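You operate a simulated robot arm through the tools that you are given. There is no shell and no other tool. Be economical: measure what you need, move in short steps, check, and stop when the job is done.

Carry out the task below with a simulated robot arm. There is one attempt and no reset: what you move stays moved.

## Task
Take the flavour jug and put it on top of the grey half mould with purple tab.
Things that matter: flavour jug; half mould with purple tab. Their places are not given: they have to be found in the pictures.

It is judged by the outcome, as a careful person would: the job done as asked, and still so three seconds after it is handed in. It fails if anything else is knocked over, pushed out of place, dropped, spilled or broken.

## Robot
A 6-joint arm with a two-finger parallel gripper, fixed in place. Base frame: the origin is at the foot of the arm, x ahead of it, y to its left, z up; the work surface is at about z = 880. Lengths are in mm, angles in degrees, forces in N, time in s.
With the tool pointing down near the work surface it reaches from about 240 to 640 mm from the base axis. Its first joint turns from -66.0 to 66.0 degrees. Payload 2.7 kg.
The TCP is the grasp point between the finger pads, 23 mm short of the fingertips. In the tool frame z runs along the fingers and y along their closing line. The gripper opens to 94 mm. The fingers are 38 mm wide and 10 mm thick; the gripper's body (54 by 96 mm) begins 39 mm behind the TCP.
Orientation is told as [roll, pitch, yaw] about the base's x, y, z axes, in that order, counted from this pose: with the fingers straight down and closing along the base's y, the tool's x points along the base's -x, its y along +y and its z along -z.

## Interface
- The arm moves only by the tool nudge_tool. Its argument "targets" is a list of rows, each a list of 5 numbers: the shift along the tool's x, y, z in units of 25 mm (1.0 is 25 mm), then the turn about the tool's z in units of 6 degrees (1.0 is 6 degrees), then the gripper command, from -1 (shut) to 1 (fully open), values between in proportion. In form: [[dx, dy, dz, spin, hand], ...]. A call has 1 to 12 rows; each row shifts and turns the commanded pose from where the row before left it, along the tool's axes as they then stand. A call with a number of a shift or a turn outside -1 to 1 is refused whole. A row lasts 0.2 s, in which the tool goes at most 50 mm and 8.6 degrees; a call with a longer step from one row to the next is refused whole, and so is a gripper value outside its range. A pose out of reach is approached as far as the arm can. The call stops where the force on the tool passes 40 N (or 10 N more than at its start, if that is more) or the arm is blocked; 0.2 s more then pass. The fingers move at their own pace (about 45 mm/s each) and stop on an object; they squeeze with about 36 N. The grip force told is the motor's: it shows also when the fingers shut on nothing. Time passes only in rows, and 0.2 s behind the last, so rows that do not move let the fingers close. The reply holds the time, the measured pose of the TCP, the force on the tool along the base axes, the opening and the grip force, in the units named above and with some noise, and new pictures: "views" is both (left out), scene, wrist or none.
- Cameras (640 x 400 px; columns grow to the right, rows downward): "scene" is fixed at [71.4, -427.9, 1412.9]; the picture's right is [0.73, -0.69, 0.00], its down [-0.34, -0.36, -0.87] and it looks along [0.60, 0.63, -0.49] (base axes); focal length 329 px, centre (320, 200). "wrist" rides on the gripper at [-39, 0, -44] in the tool frame; the picture's right is [0.00, -1.00, 0.00], its down [0.97, 0.00, -0.24] and it looks along [0.24, 0.00, 0.97] (tool axes); focal length 218 px, centre (320, 200).
- pixel_to_xyz(camera, pixels): for up to 12 pixels [column, row] of the newest picture of that camera ("zoom" is the newest enlarged one), the place [x, y, z] in the base frame of the surface seen there, good to about 2 mm, but the place of the scene camera against the robot may be out by one fixed shift of up to 18 mm in any direction. It takes no simulated time.
- enlarge(camera, box): a new picture of the part [left, top, right, bottom] of that camera's present view, enlarged. It takes no simulated time.
- job_done(): hands the job in; it is judged then, once.

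Work in short steps. Measure before you move; look again where a grasp or a placing could have gone wrong, and mend it. You have 60 turns and 120 pictures in all, those below and enlarged ones among them. Open the gripper and draw the arm clear of the work before you hand the job in, unless the task says otherwise; then end with one line.

The tools are called after "Request:" as a command line: name --pt "numbers of a row" for each row, then --argument value for the rest, lists and objects as JSON in quotes. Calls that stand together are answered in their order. nudge_tool: Moves the arm, as the interface text tells. Its arguments: {"type":"object","properties":{"targets":{"type":"array"},"views":{"type":"string","enum":["both","scene","wrist","none"]}},"required":["targets"]} The other tools are called the same way: pixel_to_xyz (camera, pixels) gives the place of the surface under pixels of a picture; enlarge (camera, box) takes an enlarged picture of a part of a camera's view; job_done () hands the job in.

At the start:

```text
clock: 0.0
tool_pos: [346.5, 199.8, 1232.7]
orientation: [0.0, 0.0, 0.0]
contact_force: [-0.8, -0.7, -0.4]
gripper_width: 93.8
grip_force: 0.2
```

scene: 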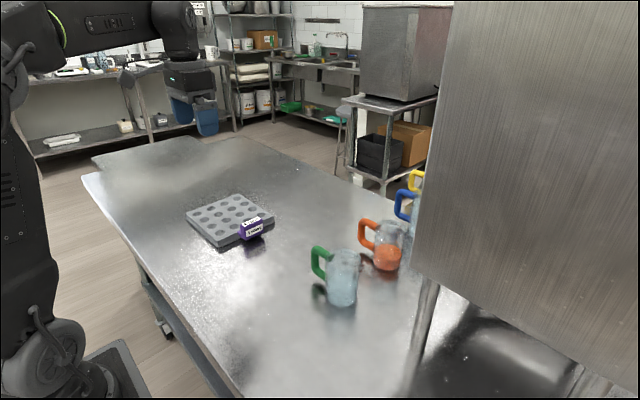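
wrist: 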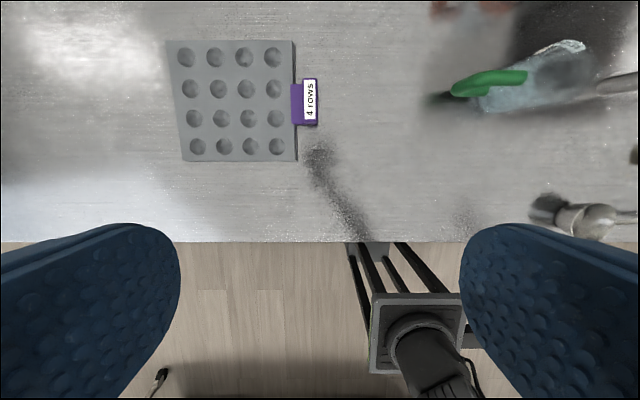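

The scene shows a grey mould with a purple tab near (230,218) and jugs with green, orange, blue and yellow handles on the right. I enlarge to find out which one is the flavour jug.

Request:
enlarge --camera "scene" --box '[290, 150, 450, 320]'

Request:
enlarge --camera "scene" --box '[170, 170, 300, 260]'

Request:
pixel_to_xyz --camera "scene" --pixels '[[343, 258], [341, 300], [318, 262], [388, 230], [386, 265], [365, 232], [415, 182], [403, 205], [188, 213], [235, 195], [273, 216], [222, 245]]'

Request:
pixel_to_xyz --camera "wrist" --pixels '[[167, 42], [294, 42], [296, 160], [183, 160], [310, 100], [490, 82], [530, 80], [570, 45], [560, 100], [230, 103], [460, 85], [220, 200]]'

```text
2.35 times, centred on (370, 235) of scene
```

zoom: 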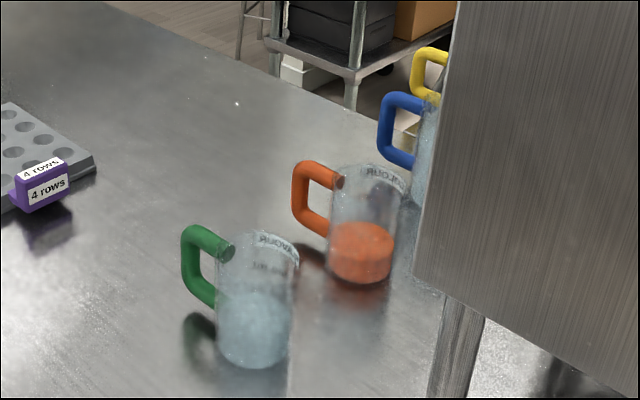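

```text
4.44 times, centred on (235, 215) of scene
```

zoom: 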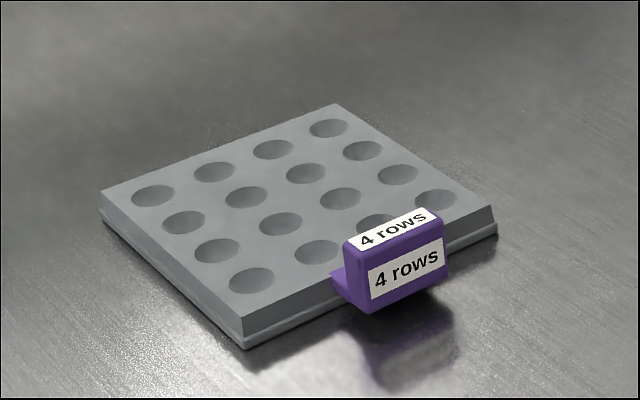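

```text
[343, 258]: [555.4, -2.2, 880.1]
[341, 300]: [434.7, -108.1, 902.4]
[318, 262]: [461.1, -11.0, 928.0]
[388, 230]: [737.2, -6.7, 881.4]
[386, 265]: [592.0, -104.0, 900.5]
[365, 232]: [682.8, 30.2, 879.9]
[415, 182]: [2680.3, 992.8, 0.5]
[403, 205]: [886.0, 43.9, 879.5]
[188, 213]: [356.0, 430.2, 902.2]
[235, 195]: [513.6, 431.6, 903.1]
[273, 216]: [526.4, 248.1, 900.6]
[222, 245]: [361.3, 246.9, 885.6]
```

```text
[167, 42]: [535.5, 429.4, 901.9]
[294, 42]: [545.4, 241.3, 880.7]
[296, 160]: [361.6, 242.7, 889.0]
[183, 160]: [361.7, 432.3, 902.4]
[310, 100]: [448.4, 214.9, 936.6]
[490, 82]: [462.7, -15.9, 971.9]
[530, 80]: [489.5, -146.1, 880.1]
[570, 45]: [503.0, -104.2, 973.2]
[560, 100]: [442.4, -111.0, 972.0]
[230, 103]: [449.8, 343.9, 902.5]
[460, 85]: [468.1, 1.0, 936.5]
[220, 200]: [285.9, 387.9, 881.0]
```

The writing on the rims is mirrored by the glass; I enlarge the green and orange jugs more closely, along with the wrist view.

Request:
enlarge --camera "scene" --box '[330, 240, 370, 265]'

Request:
enlarge --camera "scene" --box '[365, 210, 405, 235]'

Request:
enlarge --camera "wrist" --box '[400, 0, 640, 150]'

```text
16.00 times, centred on (350, 252) of scene
```

zoom: 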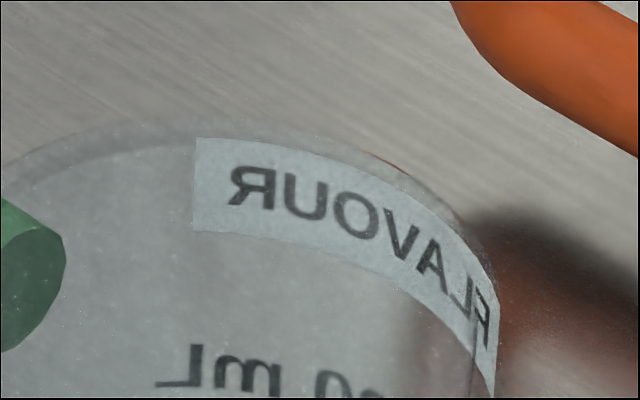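

```text
16.00 times, centred on (385, 222) of scene
```

zoom: 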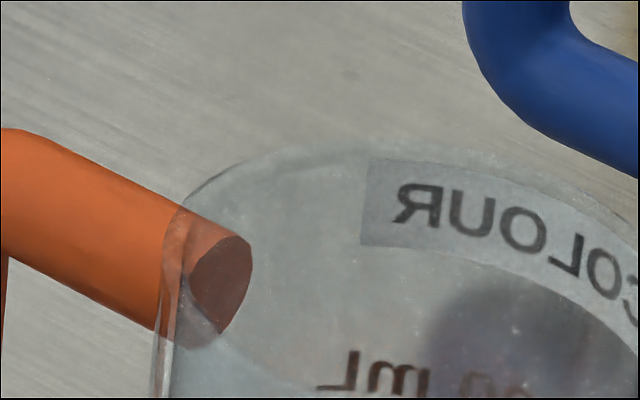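

```text
2.67 times, centred on (520, 75) of wrist
```

zoom: 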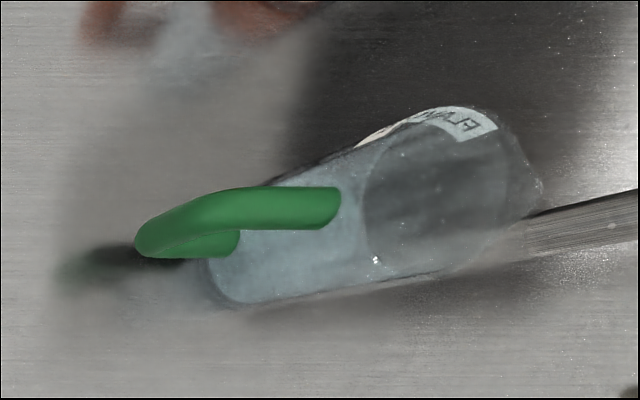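

The green jug at (341,275) is FLAVOUR (the orange one is COLOUR). I measure the jug outline, and the hanging panel and post at the right to check for collision.

Request:
pixel_to_xyz --camera "scene" --pixels '[[430, 270], [450, 100], [600, 300], [426, 310], [412, 370], [331, 270], [328, 290], [356, 275], [350, 303], [337, 304], [322, 250], [318, 275]]'

Request:
pixel_to_xyz --camera "zoom" --pixels '[[150, 240], [230, 205], [325, 205], [225, 280], [300, 290], [270, 270], [370, 150], [460, 110], [535, 190], [400, 280], [580, 215], [440, 200]]'

```text
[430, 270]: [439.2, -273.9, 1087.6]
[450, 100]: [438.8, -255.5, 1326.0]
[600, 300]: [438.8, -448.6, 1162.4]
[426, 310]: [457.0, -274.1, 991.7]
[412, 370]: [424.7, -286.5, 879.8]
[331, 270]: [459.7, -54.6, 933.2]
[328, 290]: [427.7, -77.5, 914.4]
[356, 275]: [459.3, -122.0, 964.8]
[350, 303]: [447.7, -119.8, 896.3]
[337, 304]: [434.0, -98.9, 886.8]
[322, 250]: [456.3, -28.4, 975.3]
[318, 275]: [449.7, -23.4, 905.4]
```

```text
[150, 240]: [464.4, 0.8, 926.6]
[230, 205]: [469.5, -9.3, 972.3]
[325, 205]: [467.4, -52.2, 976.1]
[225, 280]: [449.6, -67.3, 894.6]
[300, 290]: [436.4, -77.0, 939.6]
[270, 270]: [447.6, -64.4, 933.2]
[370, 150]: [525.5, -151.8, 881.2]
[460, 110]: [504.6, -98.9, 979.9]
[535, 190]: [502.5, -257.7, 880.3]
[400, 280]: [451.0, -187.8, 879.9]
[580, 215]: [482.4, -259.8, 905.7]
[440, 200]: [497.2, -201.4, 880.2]
```

The jug stands at about (467,-85) with its handle toward +y, and the panel is beyond y=-255, z>1000. I translate at the present height to above the jug.

Request:
nudge_tool --pt "-0.4 -0.95 0 0 1" --pt "-0.4 -0.95 0 0 1" --pt "-0.4 -0.95 0 0 1" --pt "-0.4 -0.95 0 0 1" --pt "-0.4 -0.95 0 0 1" --pt "-0.4 -0.95 0 0 1" --pt "-0.4 -0.95 0 0 1" --pt "-0.4 -0.95 0 0 1" --pt "-0.4 -0.95 0 0 1" --pt "-0.4 -0.95 0 0 1" --pt "-0.4 -0.95 0 0 1" --pt "-0.4 -0.95 0 0 1"

```text
clock: 2.6
tool_pos: [464.9, -86.6, 1231.8]
orientation: [0.0, 0.0, -0.1]
contact_force: [-0.2, -0.5, 0.8]
gripper_width: 94.1
grip_force: 0.0
```

scene: 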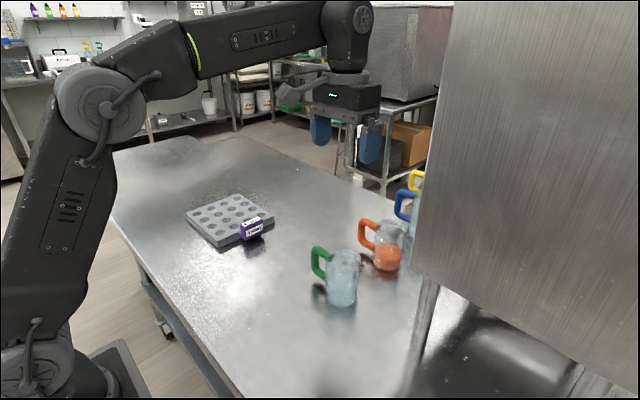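
wrist: 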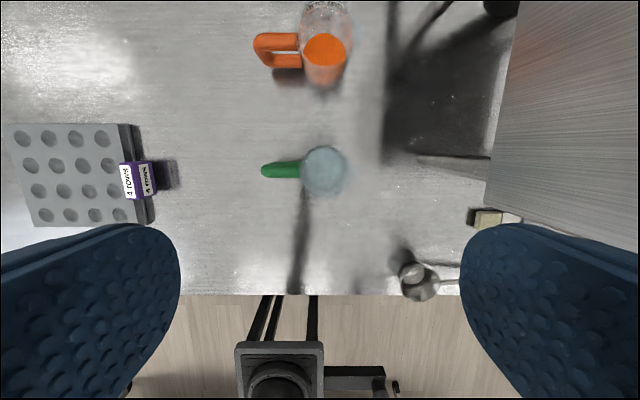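

The jug is now near (323,170) in the wrist view, its handle pointing to +y. I measure its rim and body from an enlarged wrist view.

Request:
enlarge --camera "wrist" --box '[250, 130, 362, 200]'

Request:
pixel_to_xyz --camera "zoom" --pixels '[[70, 230], [190, 230], [270, 230], [290, 230], [300, 230], [540, 230], [555, 230], [420, 90], [420, 110], [420, 370], [420, 350], [420, 230]]'

```text
5.71 times, centred on (306, 165) of wrist
```

zoom: 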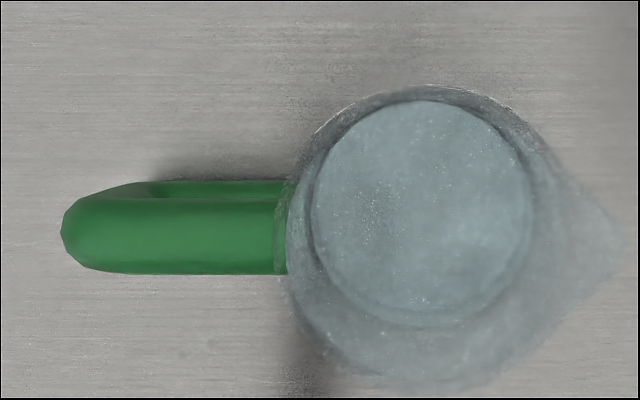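

```text
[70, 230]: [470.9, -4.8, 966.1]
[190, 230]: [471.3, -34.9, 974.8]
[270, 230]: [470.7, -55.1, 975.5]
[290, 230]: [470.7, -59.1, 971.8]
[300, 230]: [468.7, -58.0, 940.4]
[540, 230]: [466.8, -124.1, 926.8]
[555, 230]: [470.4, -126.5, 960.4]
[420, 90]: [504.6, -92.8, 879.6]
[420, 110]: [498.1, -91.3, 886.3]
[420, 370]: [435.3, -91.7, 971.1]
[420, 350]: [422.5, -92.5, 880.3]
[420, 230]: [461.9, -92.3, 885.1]
```

Body centre ≈ (470,-92), diameter ≈ 70, rim z ≈ 982, spout to -y. I centre and spin by -90° so that the fingers close along x, clear of handle and spout.

Request:
nudge_tool --pt "-0.2 -0.22 0 -1 1" --pt "0 0 0 -1 1" --pt "0 0 0 -1 1" --pt "0 0 0 -1 1" --pt "0 0 0 -1 1" --pt "0 0 0 -1 1" --pt "0 0 0 -1 1" --pt "0 0 0 -1 1" --pt "0 0 0 -1 1" --pt "0 0 0 -1 1" --pt "0 0 0 -1 1" --pt "0 0 0 -1 1" --views "none"

Request:
nudge_tool --pt "0 0 0.5 -1 1" --pt "0 0 0.8 -1 1" --pt "0 0 0.8 -1 1" --pt "0 0 0.8 0 1" --pt "0 0 0.8 0 1" --pt "0 0 0.5 0 1"

```text
clock: 5.2
tool_pos: [471.5, -90.5, 1232.6]
orientation: [0.1, 0.0, 72.1]
contact_force: [0.0, -0.3, -0.9]
gripper_width: 94.0
grip_force: 0.0
```

```text
clock: 6.6
tool_pos: [470.7, -91.8, 1128.4]
orientation: [0.0, 0.0, 90.0]
contact_force: [0.9, 0.3, 0.2]
gripper_width: 94.1
grip_force: 0.1
```

scene: 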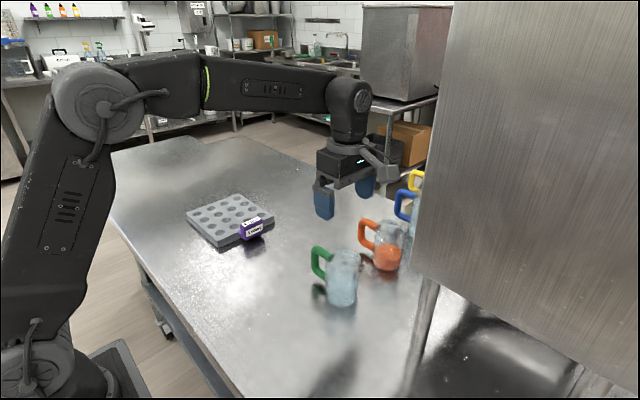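
wrist: 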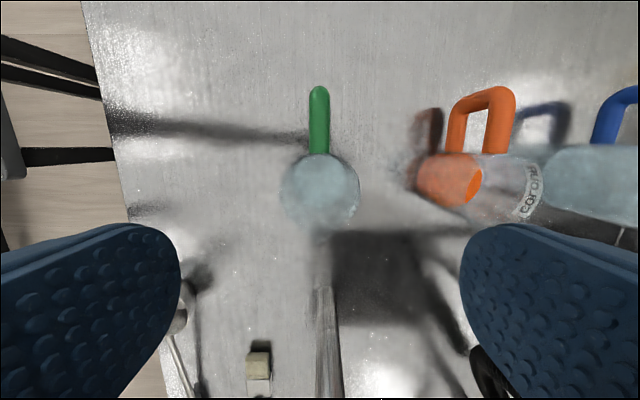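

The jug is centred on column 320 and both fingers have room. I check the body location once more from this view before descending.

Request:
enlarge --camera "wrist" --box '[256, 80, 400, 240]'

Request:
pixel_to_xyz --camera "wrist" --pixels '[[283, 185], [357, 185], [320, 152], [320, 156], [320, 222], [320, 228], [320, 140], [420, 180], [290, 205], [350, 205]]'

```text
2.50 times, centred on (328, 160) of wrist
```

zoom: 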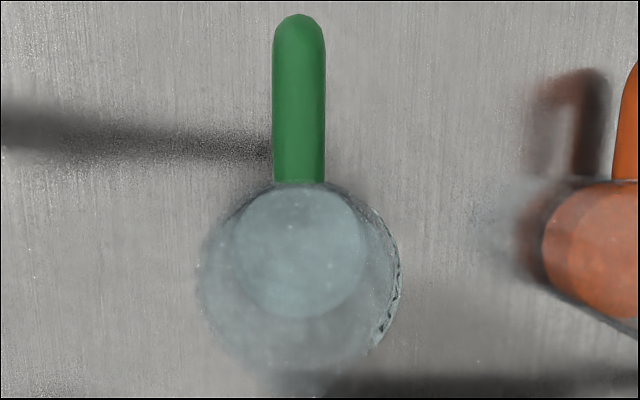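

```text
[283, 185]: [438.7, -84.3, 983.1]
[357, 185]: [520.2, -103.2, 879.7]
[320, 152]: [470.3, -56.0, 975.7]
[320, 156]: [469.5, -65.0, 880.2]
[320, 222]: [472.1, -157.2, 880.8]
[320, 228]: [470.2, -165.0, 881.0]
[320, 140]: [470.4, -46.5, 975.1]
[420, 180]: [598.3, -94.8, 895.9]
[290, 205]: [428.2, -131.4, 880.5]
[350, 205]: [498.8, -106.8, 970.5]
```

Rim diameter ≈ 70 about (470,-92), rim z ≈ 983. I descend to TCP z ≈ 955, leaving the gripper body just above the rim.

Request:
nudge_tool --pt "0 0 0.8 0 1" --pt "0 0 0.8 0 1" --pt "0 0 0.8 0 1" --pt "0 0 0.8 0 1" --pt "0 0 0.7 0 1" --pt "0 0 0.6 0 1" --pt "0 0 0.6 0 1" --pt "0 0 0.5 0 1" --pt "0 0 0.5 0 1" --pt "0 0 0.4 0 1" --pt "0 0 0.4 0 1"

```text
clock: 9.0
tool_pos: [470.8, -90.6, 956.7]
orientation: [0.0, 0.0, 90.0]
contact_force: [0.7, -0.1, -0.6]
gripper_width: 94.1
grip_force: 0.0
```

scene: 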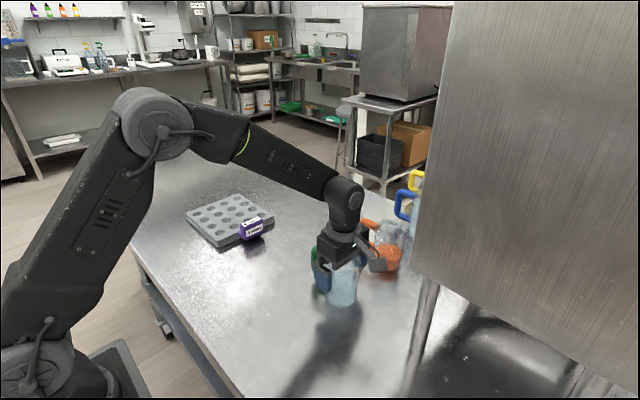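
wrist: 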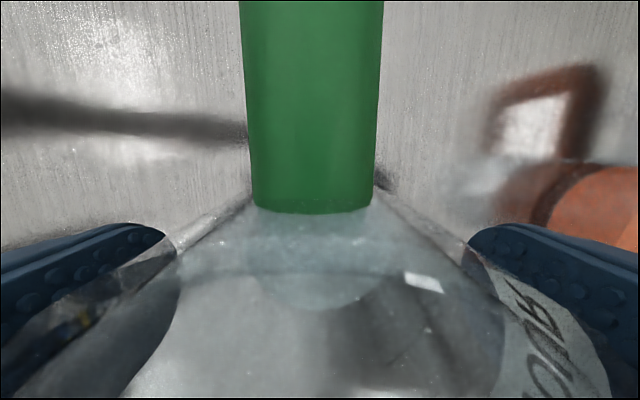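

The fingers straddle the body with no contact; I close the gripper.

Request:
nudge_tool --pt "0 0 0 0 0.4" --pt "0 0 0 0 -0.2" --pt "0 0 0 0 -1" --pt "0 0 0 0 -1" --pt "0 0 0 0 -1" --views "wrist"

```text
clock: 10.2
tool_pos: [472.3, -89.0, 956.9]
orientation: [0.0, 0.0, 90.0]
contact_force: [-0.4, -0.4, 0.8]
gripper_width: 71.5
grip_force: 35.9
```

wrist: 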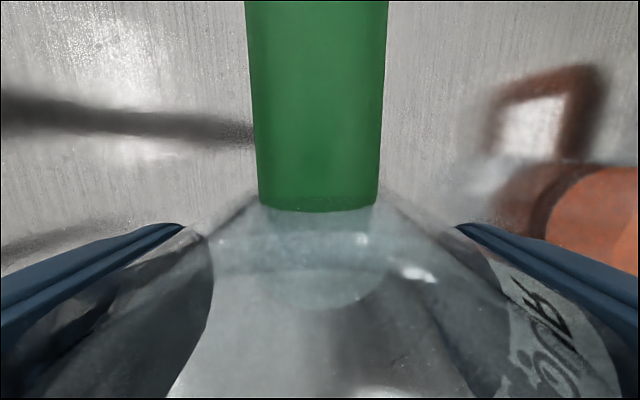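

The grip holds at 71.5 mm and 36 N. I lift gently by about 80 mm.

Request:
nudge_tool --pt "0 0 -0.1 0 -1" --pt "0 0 -0.2 0 -1" --pt "0 0 -0.3 0 -1" --pt "0 0 -0.4 0 -1" --pt "0 0 -0.4 0 -1" --pt "0 0 -0.4 0 -1" --pt "0 0 -0.4 0 -1" --pt "0 0 -0.4 0 -1" --pt "0 0 -0.3 0 -1" --pt "0 0 -0.2 0 -1" --pt "0 0 -0.1 0 -1"

```text
clock: 12.6
tool_pos: [470.7, -89.6, 1034.4]
orientation: [-0.1, 0.0, 90.0]
contact_force: [-0.2, -0.3, -1.1]
gripper_width: 71.4
grip_force: 36.1
```

scene: 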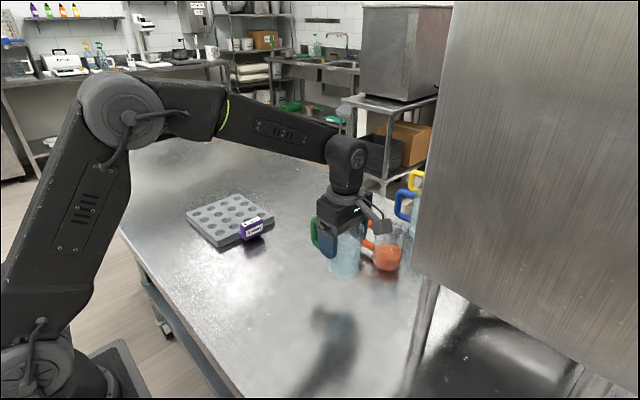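
wrist: 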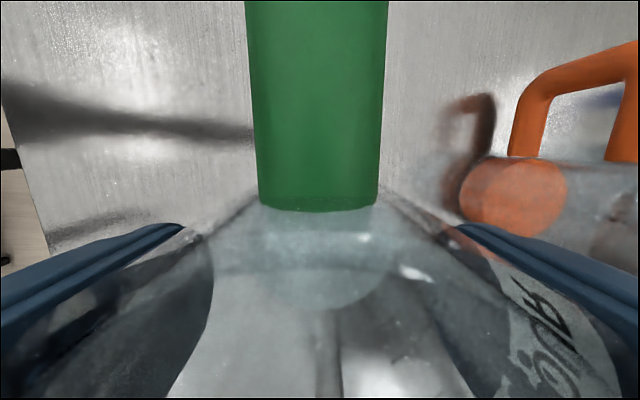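

The jug is lifted upright and steady. Now tool x points along -y and tool y along -x; I carry it smoothly toward the mould (centre ≈ (448,338)), rising a bit more to clear the tab.

Request:
nudge_tool --pt "-0.1 0 -0.2 0 -1" --pt "-0.3 0.05 -0.4 0 -1" --pt "-0.5 0.1 -0.4 0 -1" --pt "-0.7 0.1 -0.2 0 -1" --pt "-0.8 0.1 0 0 -1" --pt "-0.8 0.1 0 0 -1" --pt "-0.8 0.1 0 0 -1" --pt "-0.8 0.1 0 0 -1" --pt "-0.8 0.1 0 0 -1" --pt "-0.8 0.1 0 0 -1" --pt "-0.8 0.05 0 0 -1" --pt "-0.8 0 0 0 -1" --views "none"

Request:
nudge_tool --pt "-0.8 0 0 0 -1" --pt "-0.8 0 0 0 -1" --pt "-0.8 0 0 0 -1" --pt "-0.8 0 0 0 -1" --pt "-0.8 0 0 0 -1" --pt "-0.8 0 0 0 -1" --pt "-0.8 0 0 0 -1" --pt "-0.7 0 0 0 -1" --pt "-0.5 0 0 0 -1" --pt "-0.3 0 0 0 -1" --pt "-0.1 0 0 0 -1"

```text
clock: 15.2
tool_pos: [450.1, 107.9, 1065.4]
orientation: [0.1, 0.0, 89.9]
contact_force: [0.0, 0.0, -1.8]
gripper_width: 71.6
grip_force: 35.7
```

```text
clock: 17.6
tool_pos: [447.4, 290.1, 1066.6]
orientation: [0.0, 0.0, 90.1]
contact_force: [-0.5, -0.5, -2.1]
gripper_width: 71.5
grip_force: 35.5
```

scene: 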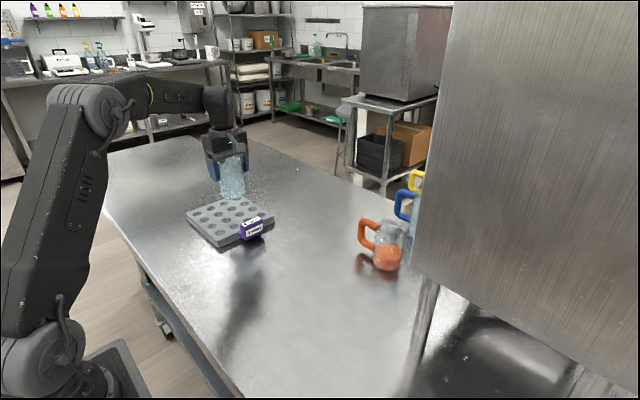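
wrist: 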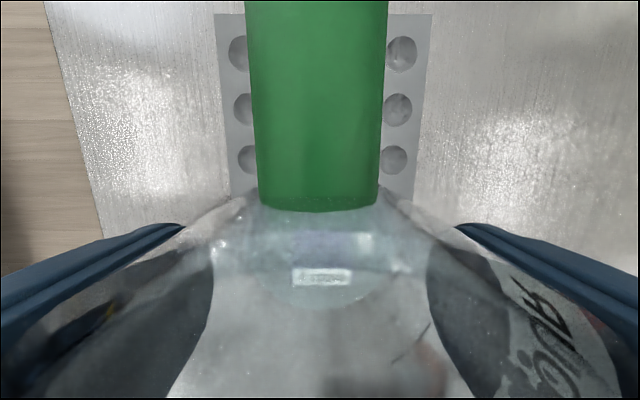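

The mould lies centred ahead (columns 217–432). I move the last 48 mm in y and descend most of the way.

Request:
nudge_tool --pt "-0.2 0 0 0 -1" --pt "-0.5 0 0 0 -1" --pt "-0.6 0 0 0 -1" --pt "-0.4 0 0 0 -1" --pt "-0.2 0 0.1 0 -1" --pt "0 0 0.4 0 -1" --pt "0 0 0.6 0 -1" --pt "0 0 0.6 0 -1" --pt "0 0 0.6 0 -1" --pt "0 0 0.4 0 -1" --pt "0 0 0.2 0 -1" --pt "0 0 0.1 0 -1"

```text
clock: 20.2
tool_pos: [448.3, 335.7, 990.4]
orientation: [0.0, 0.0, 90.0]
contact_force: [0.1, 0.2, -0.5]
gripper_width: 71.4
grip_force: 36.3
```

scene: 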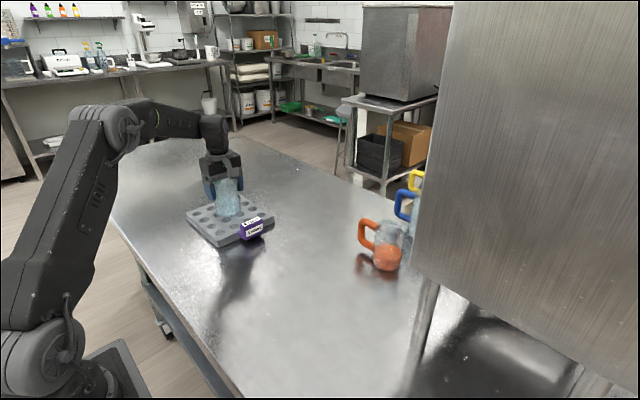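
wrist: 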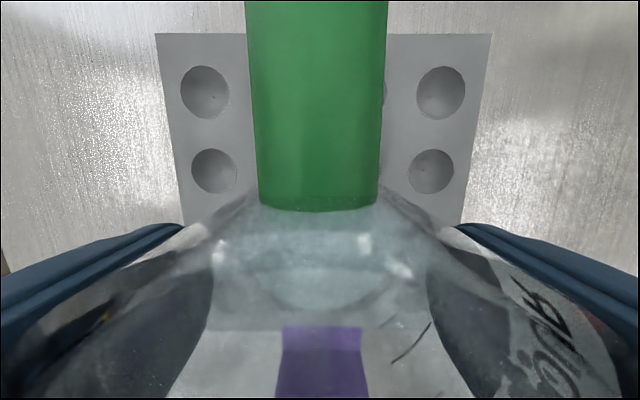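

The jug is above the middle of the mould, about 11 mm up. I lower in small steps until touch.

Request:
nudge_tool --pt "0 0 0.12 0 -1" --pt "0 0 0.12 0 -1" --pt "0 0 0.08 0 -1" --pt "0 0 0.06 0 -1" --pt "0 0 0.04 0 -1" --views "none"

```text
clock: 21.4
tool_pos: [449.9, 337.3, 979.2]
orientation: [0.0, 0.0, 90.0]
contact_force: [-0.3, 0.7, -1.3]
gripper_width: 71.4
grip_force: 35.8
```

No contact force yet; I continue by about 1 mm per row.

Request:
nudge_tool --pt "0 0 0.03 0 -1" --pt "0 0 0.03 0 -1" --views "none"

Request:
nudge_tool --pt "0 0 0.03 0 -1" --pt "0 0 0 0 -1" --views "both"

```text
clock: 22.0
tool_pos: [449.1, 338.0, 977.6]
orientation: [0.0, 0.1, 89.9]
contact_force: [0.8, -1.6, 0.7]
gripper_width: 71.5
grip_force: 36.2
```

```text
clock: 22.6
tool_pos: [448.1, 337.1, 977.9]
orientation: [0.1, 0.0, 90.1]
contact_force: [-4.4, 0.3, 7.1]
gripper_width: 71.6
grip_force: 36.2
```

scene: 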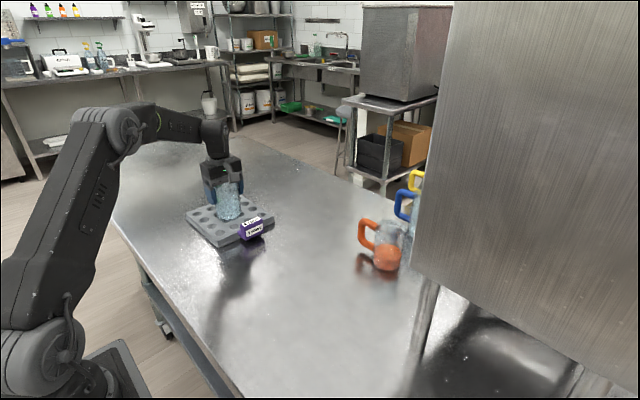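
wrist: 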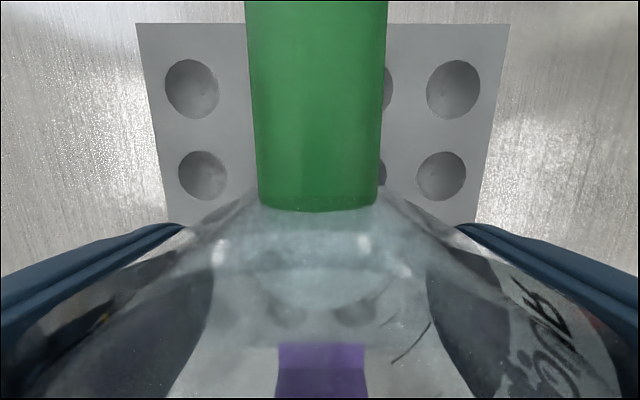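

An upward force of 7 N shows that the jug rests on the mould. I open the gripper gradually, without moving.

Request:
nudge_tool --pt "0 0 0 0 0.5" --pt "0 0 0 0 0.7" --pt "0 0 0 0 1" --pt "0 0 0 0 1" --pt "0 0 0 0 1"

```text
clock: 23.8
tool_pos: [448.4, 337.3, 977.5]
orientation: [-0.1, -0.1, 90.0]
contact_force: [-0.5, 0.1, 0.0]
gripper_width: 93.7
grip_force: 0.0
```

scene: 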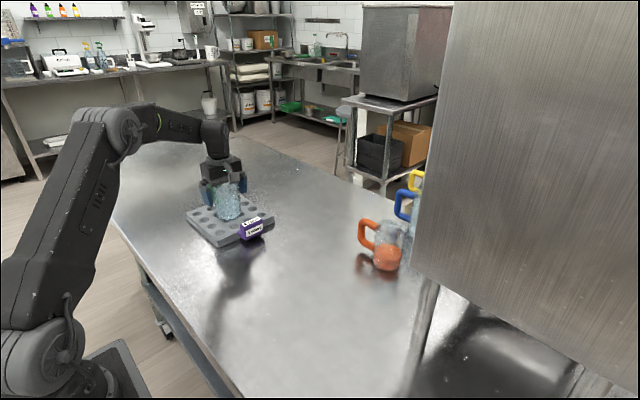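
wrist: 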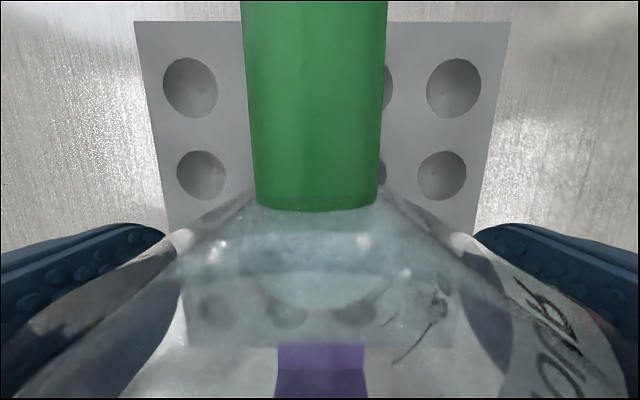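

The jug is released and upright, with the fingers clear on both sides. I withdraw straight up.

Request:
nudge_tool --pt "0 0 -0.2 0 1" --pt "0 0 -0.4 0 1" --pt "0 0 -0.6 0 1" --pt "0 0 -0.8 0 1" --pt "0 0 -0.8 0 1" --pt "0 0 -0.8 0 1" --pt "0 0 -0.8 0 1" --pt "0 0 -0.8 0 1" --pt "0 0 -0.8 0 1" --pt "0 0 -0.8 0 1" --pt "0 0 -0.5 0 1" --pt "0 0 0 0 1"

Request:
enlarge --camera "scene" --box '[170, 140, 300, 260]'

```text
clock: 26.4
tool_pos: [449.3, 339.7, 1160.1]
orientation: [0.0, 0.1, 90.1]
contact_force: [-0.6, -0.7, -0.2]
gripper_width: 93.7
grip_force: 0.0
```

scene: 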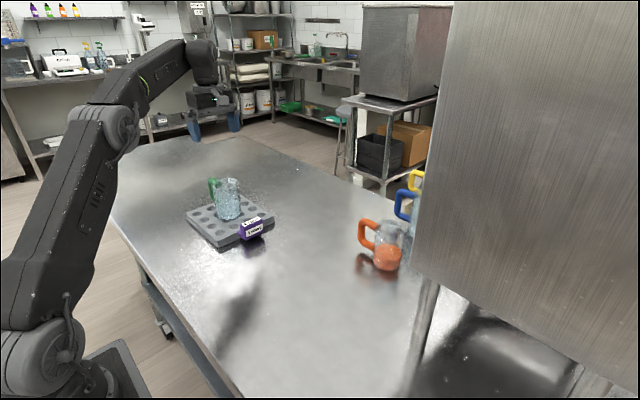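
wrist: 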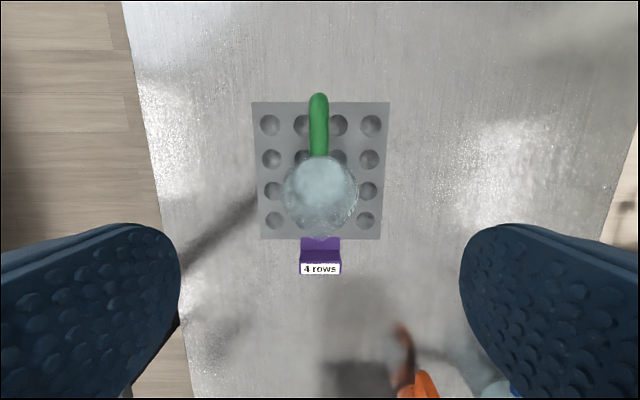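

```text
3.33 times, centred on (235, 200) of scene
```

zoom: 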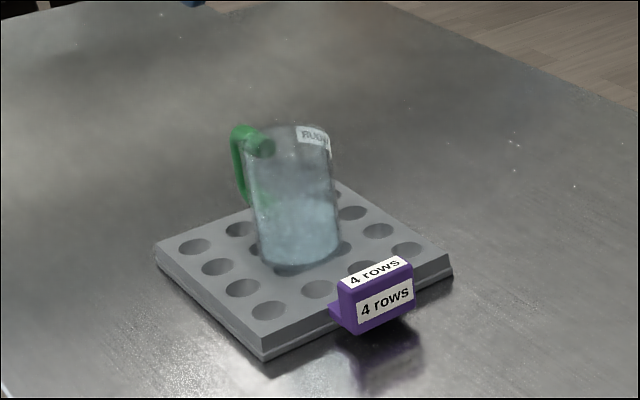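

The FLAVOUR jug stands upright in the middle of the purple-tab mould, the other jugs are where they were, and the arm is clear. I hand the job in.

Request:
job_done

```text
The job is handed in.
```

The flavour jug (green handle) is standing upright in the middle of the grey half mould with the purple tab; the gripper is open, the arm is clear, and the job is handed in.
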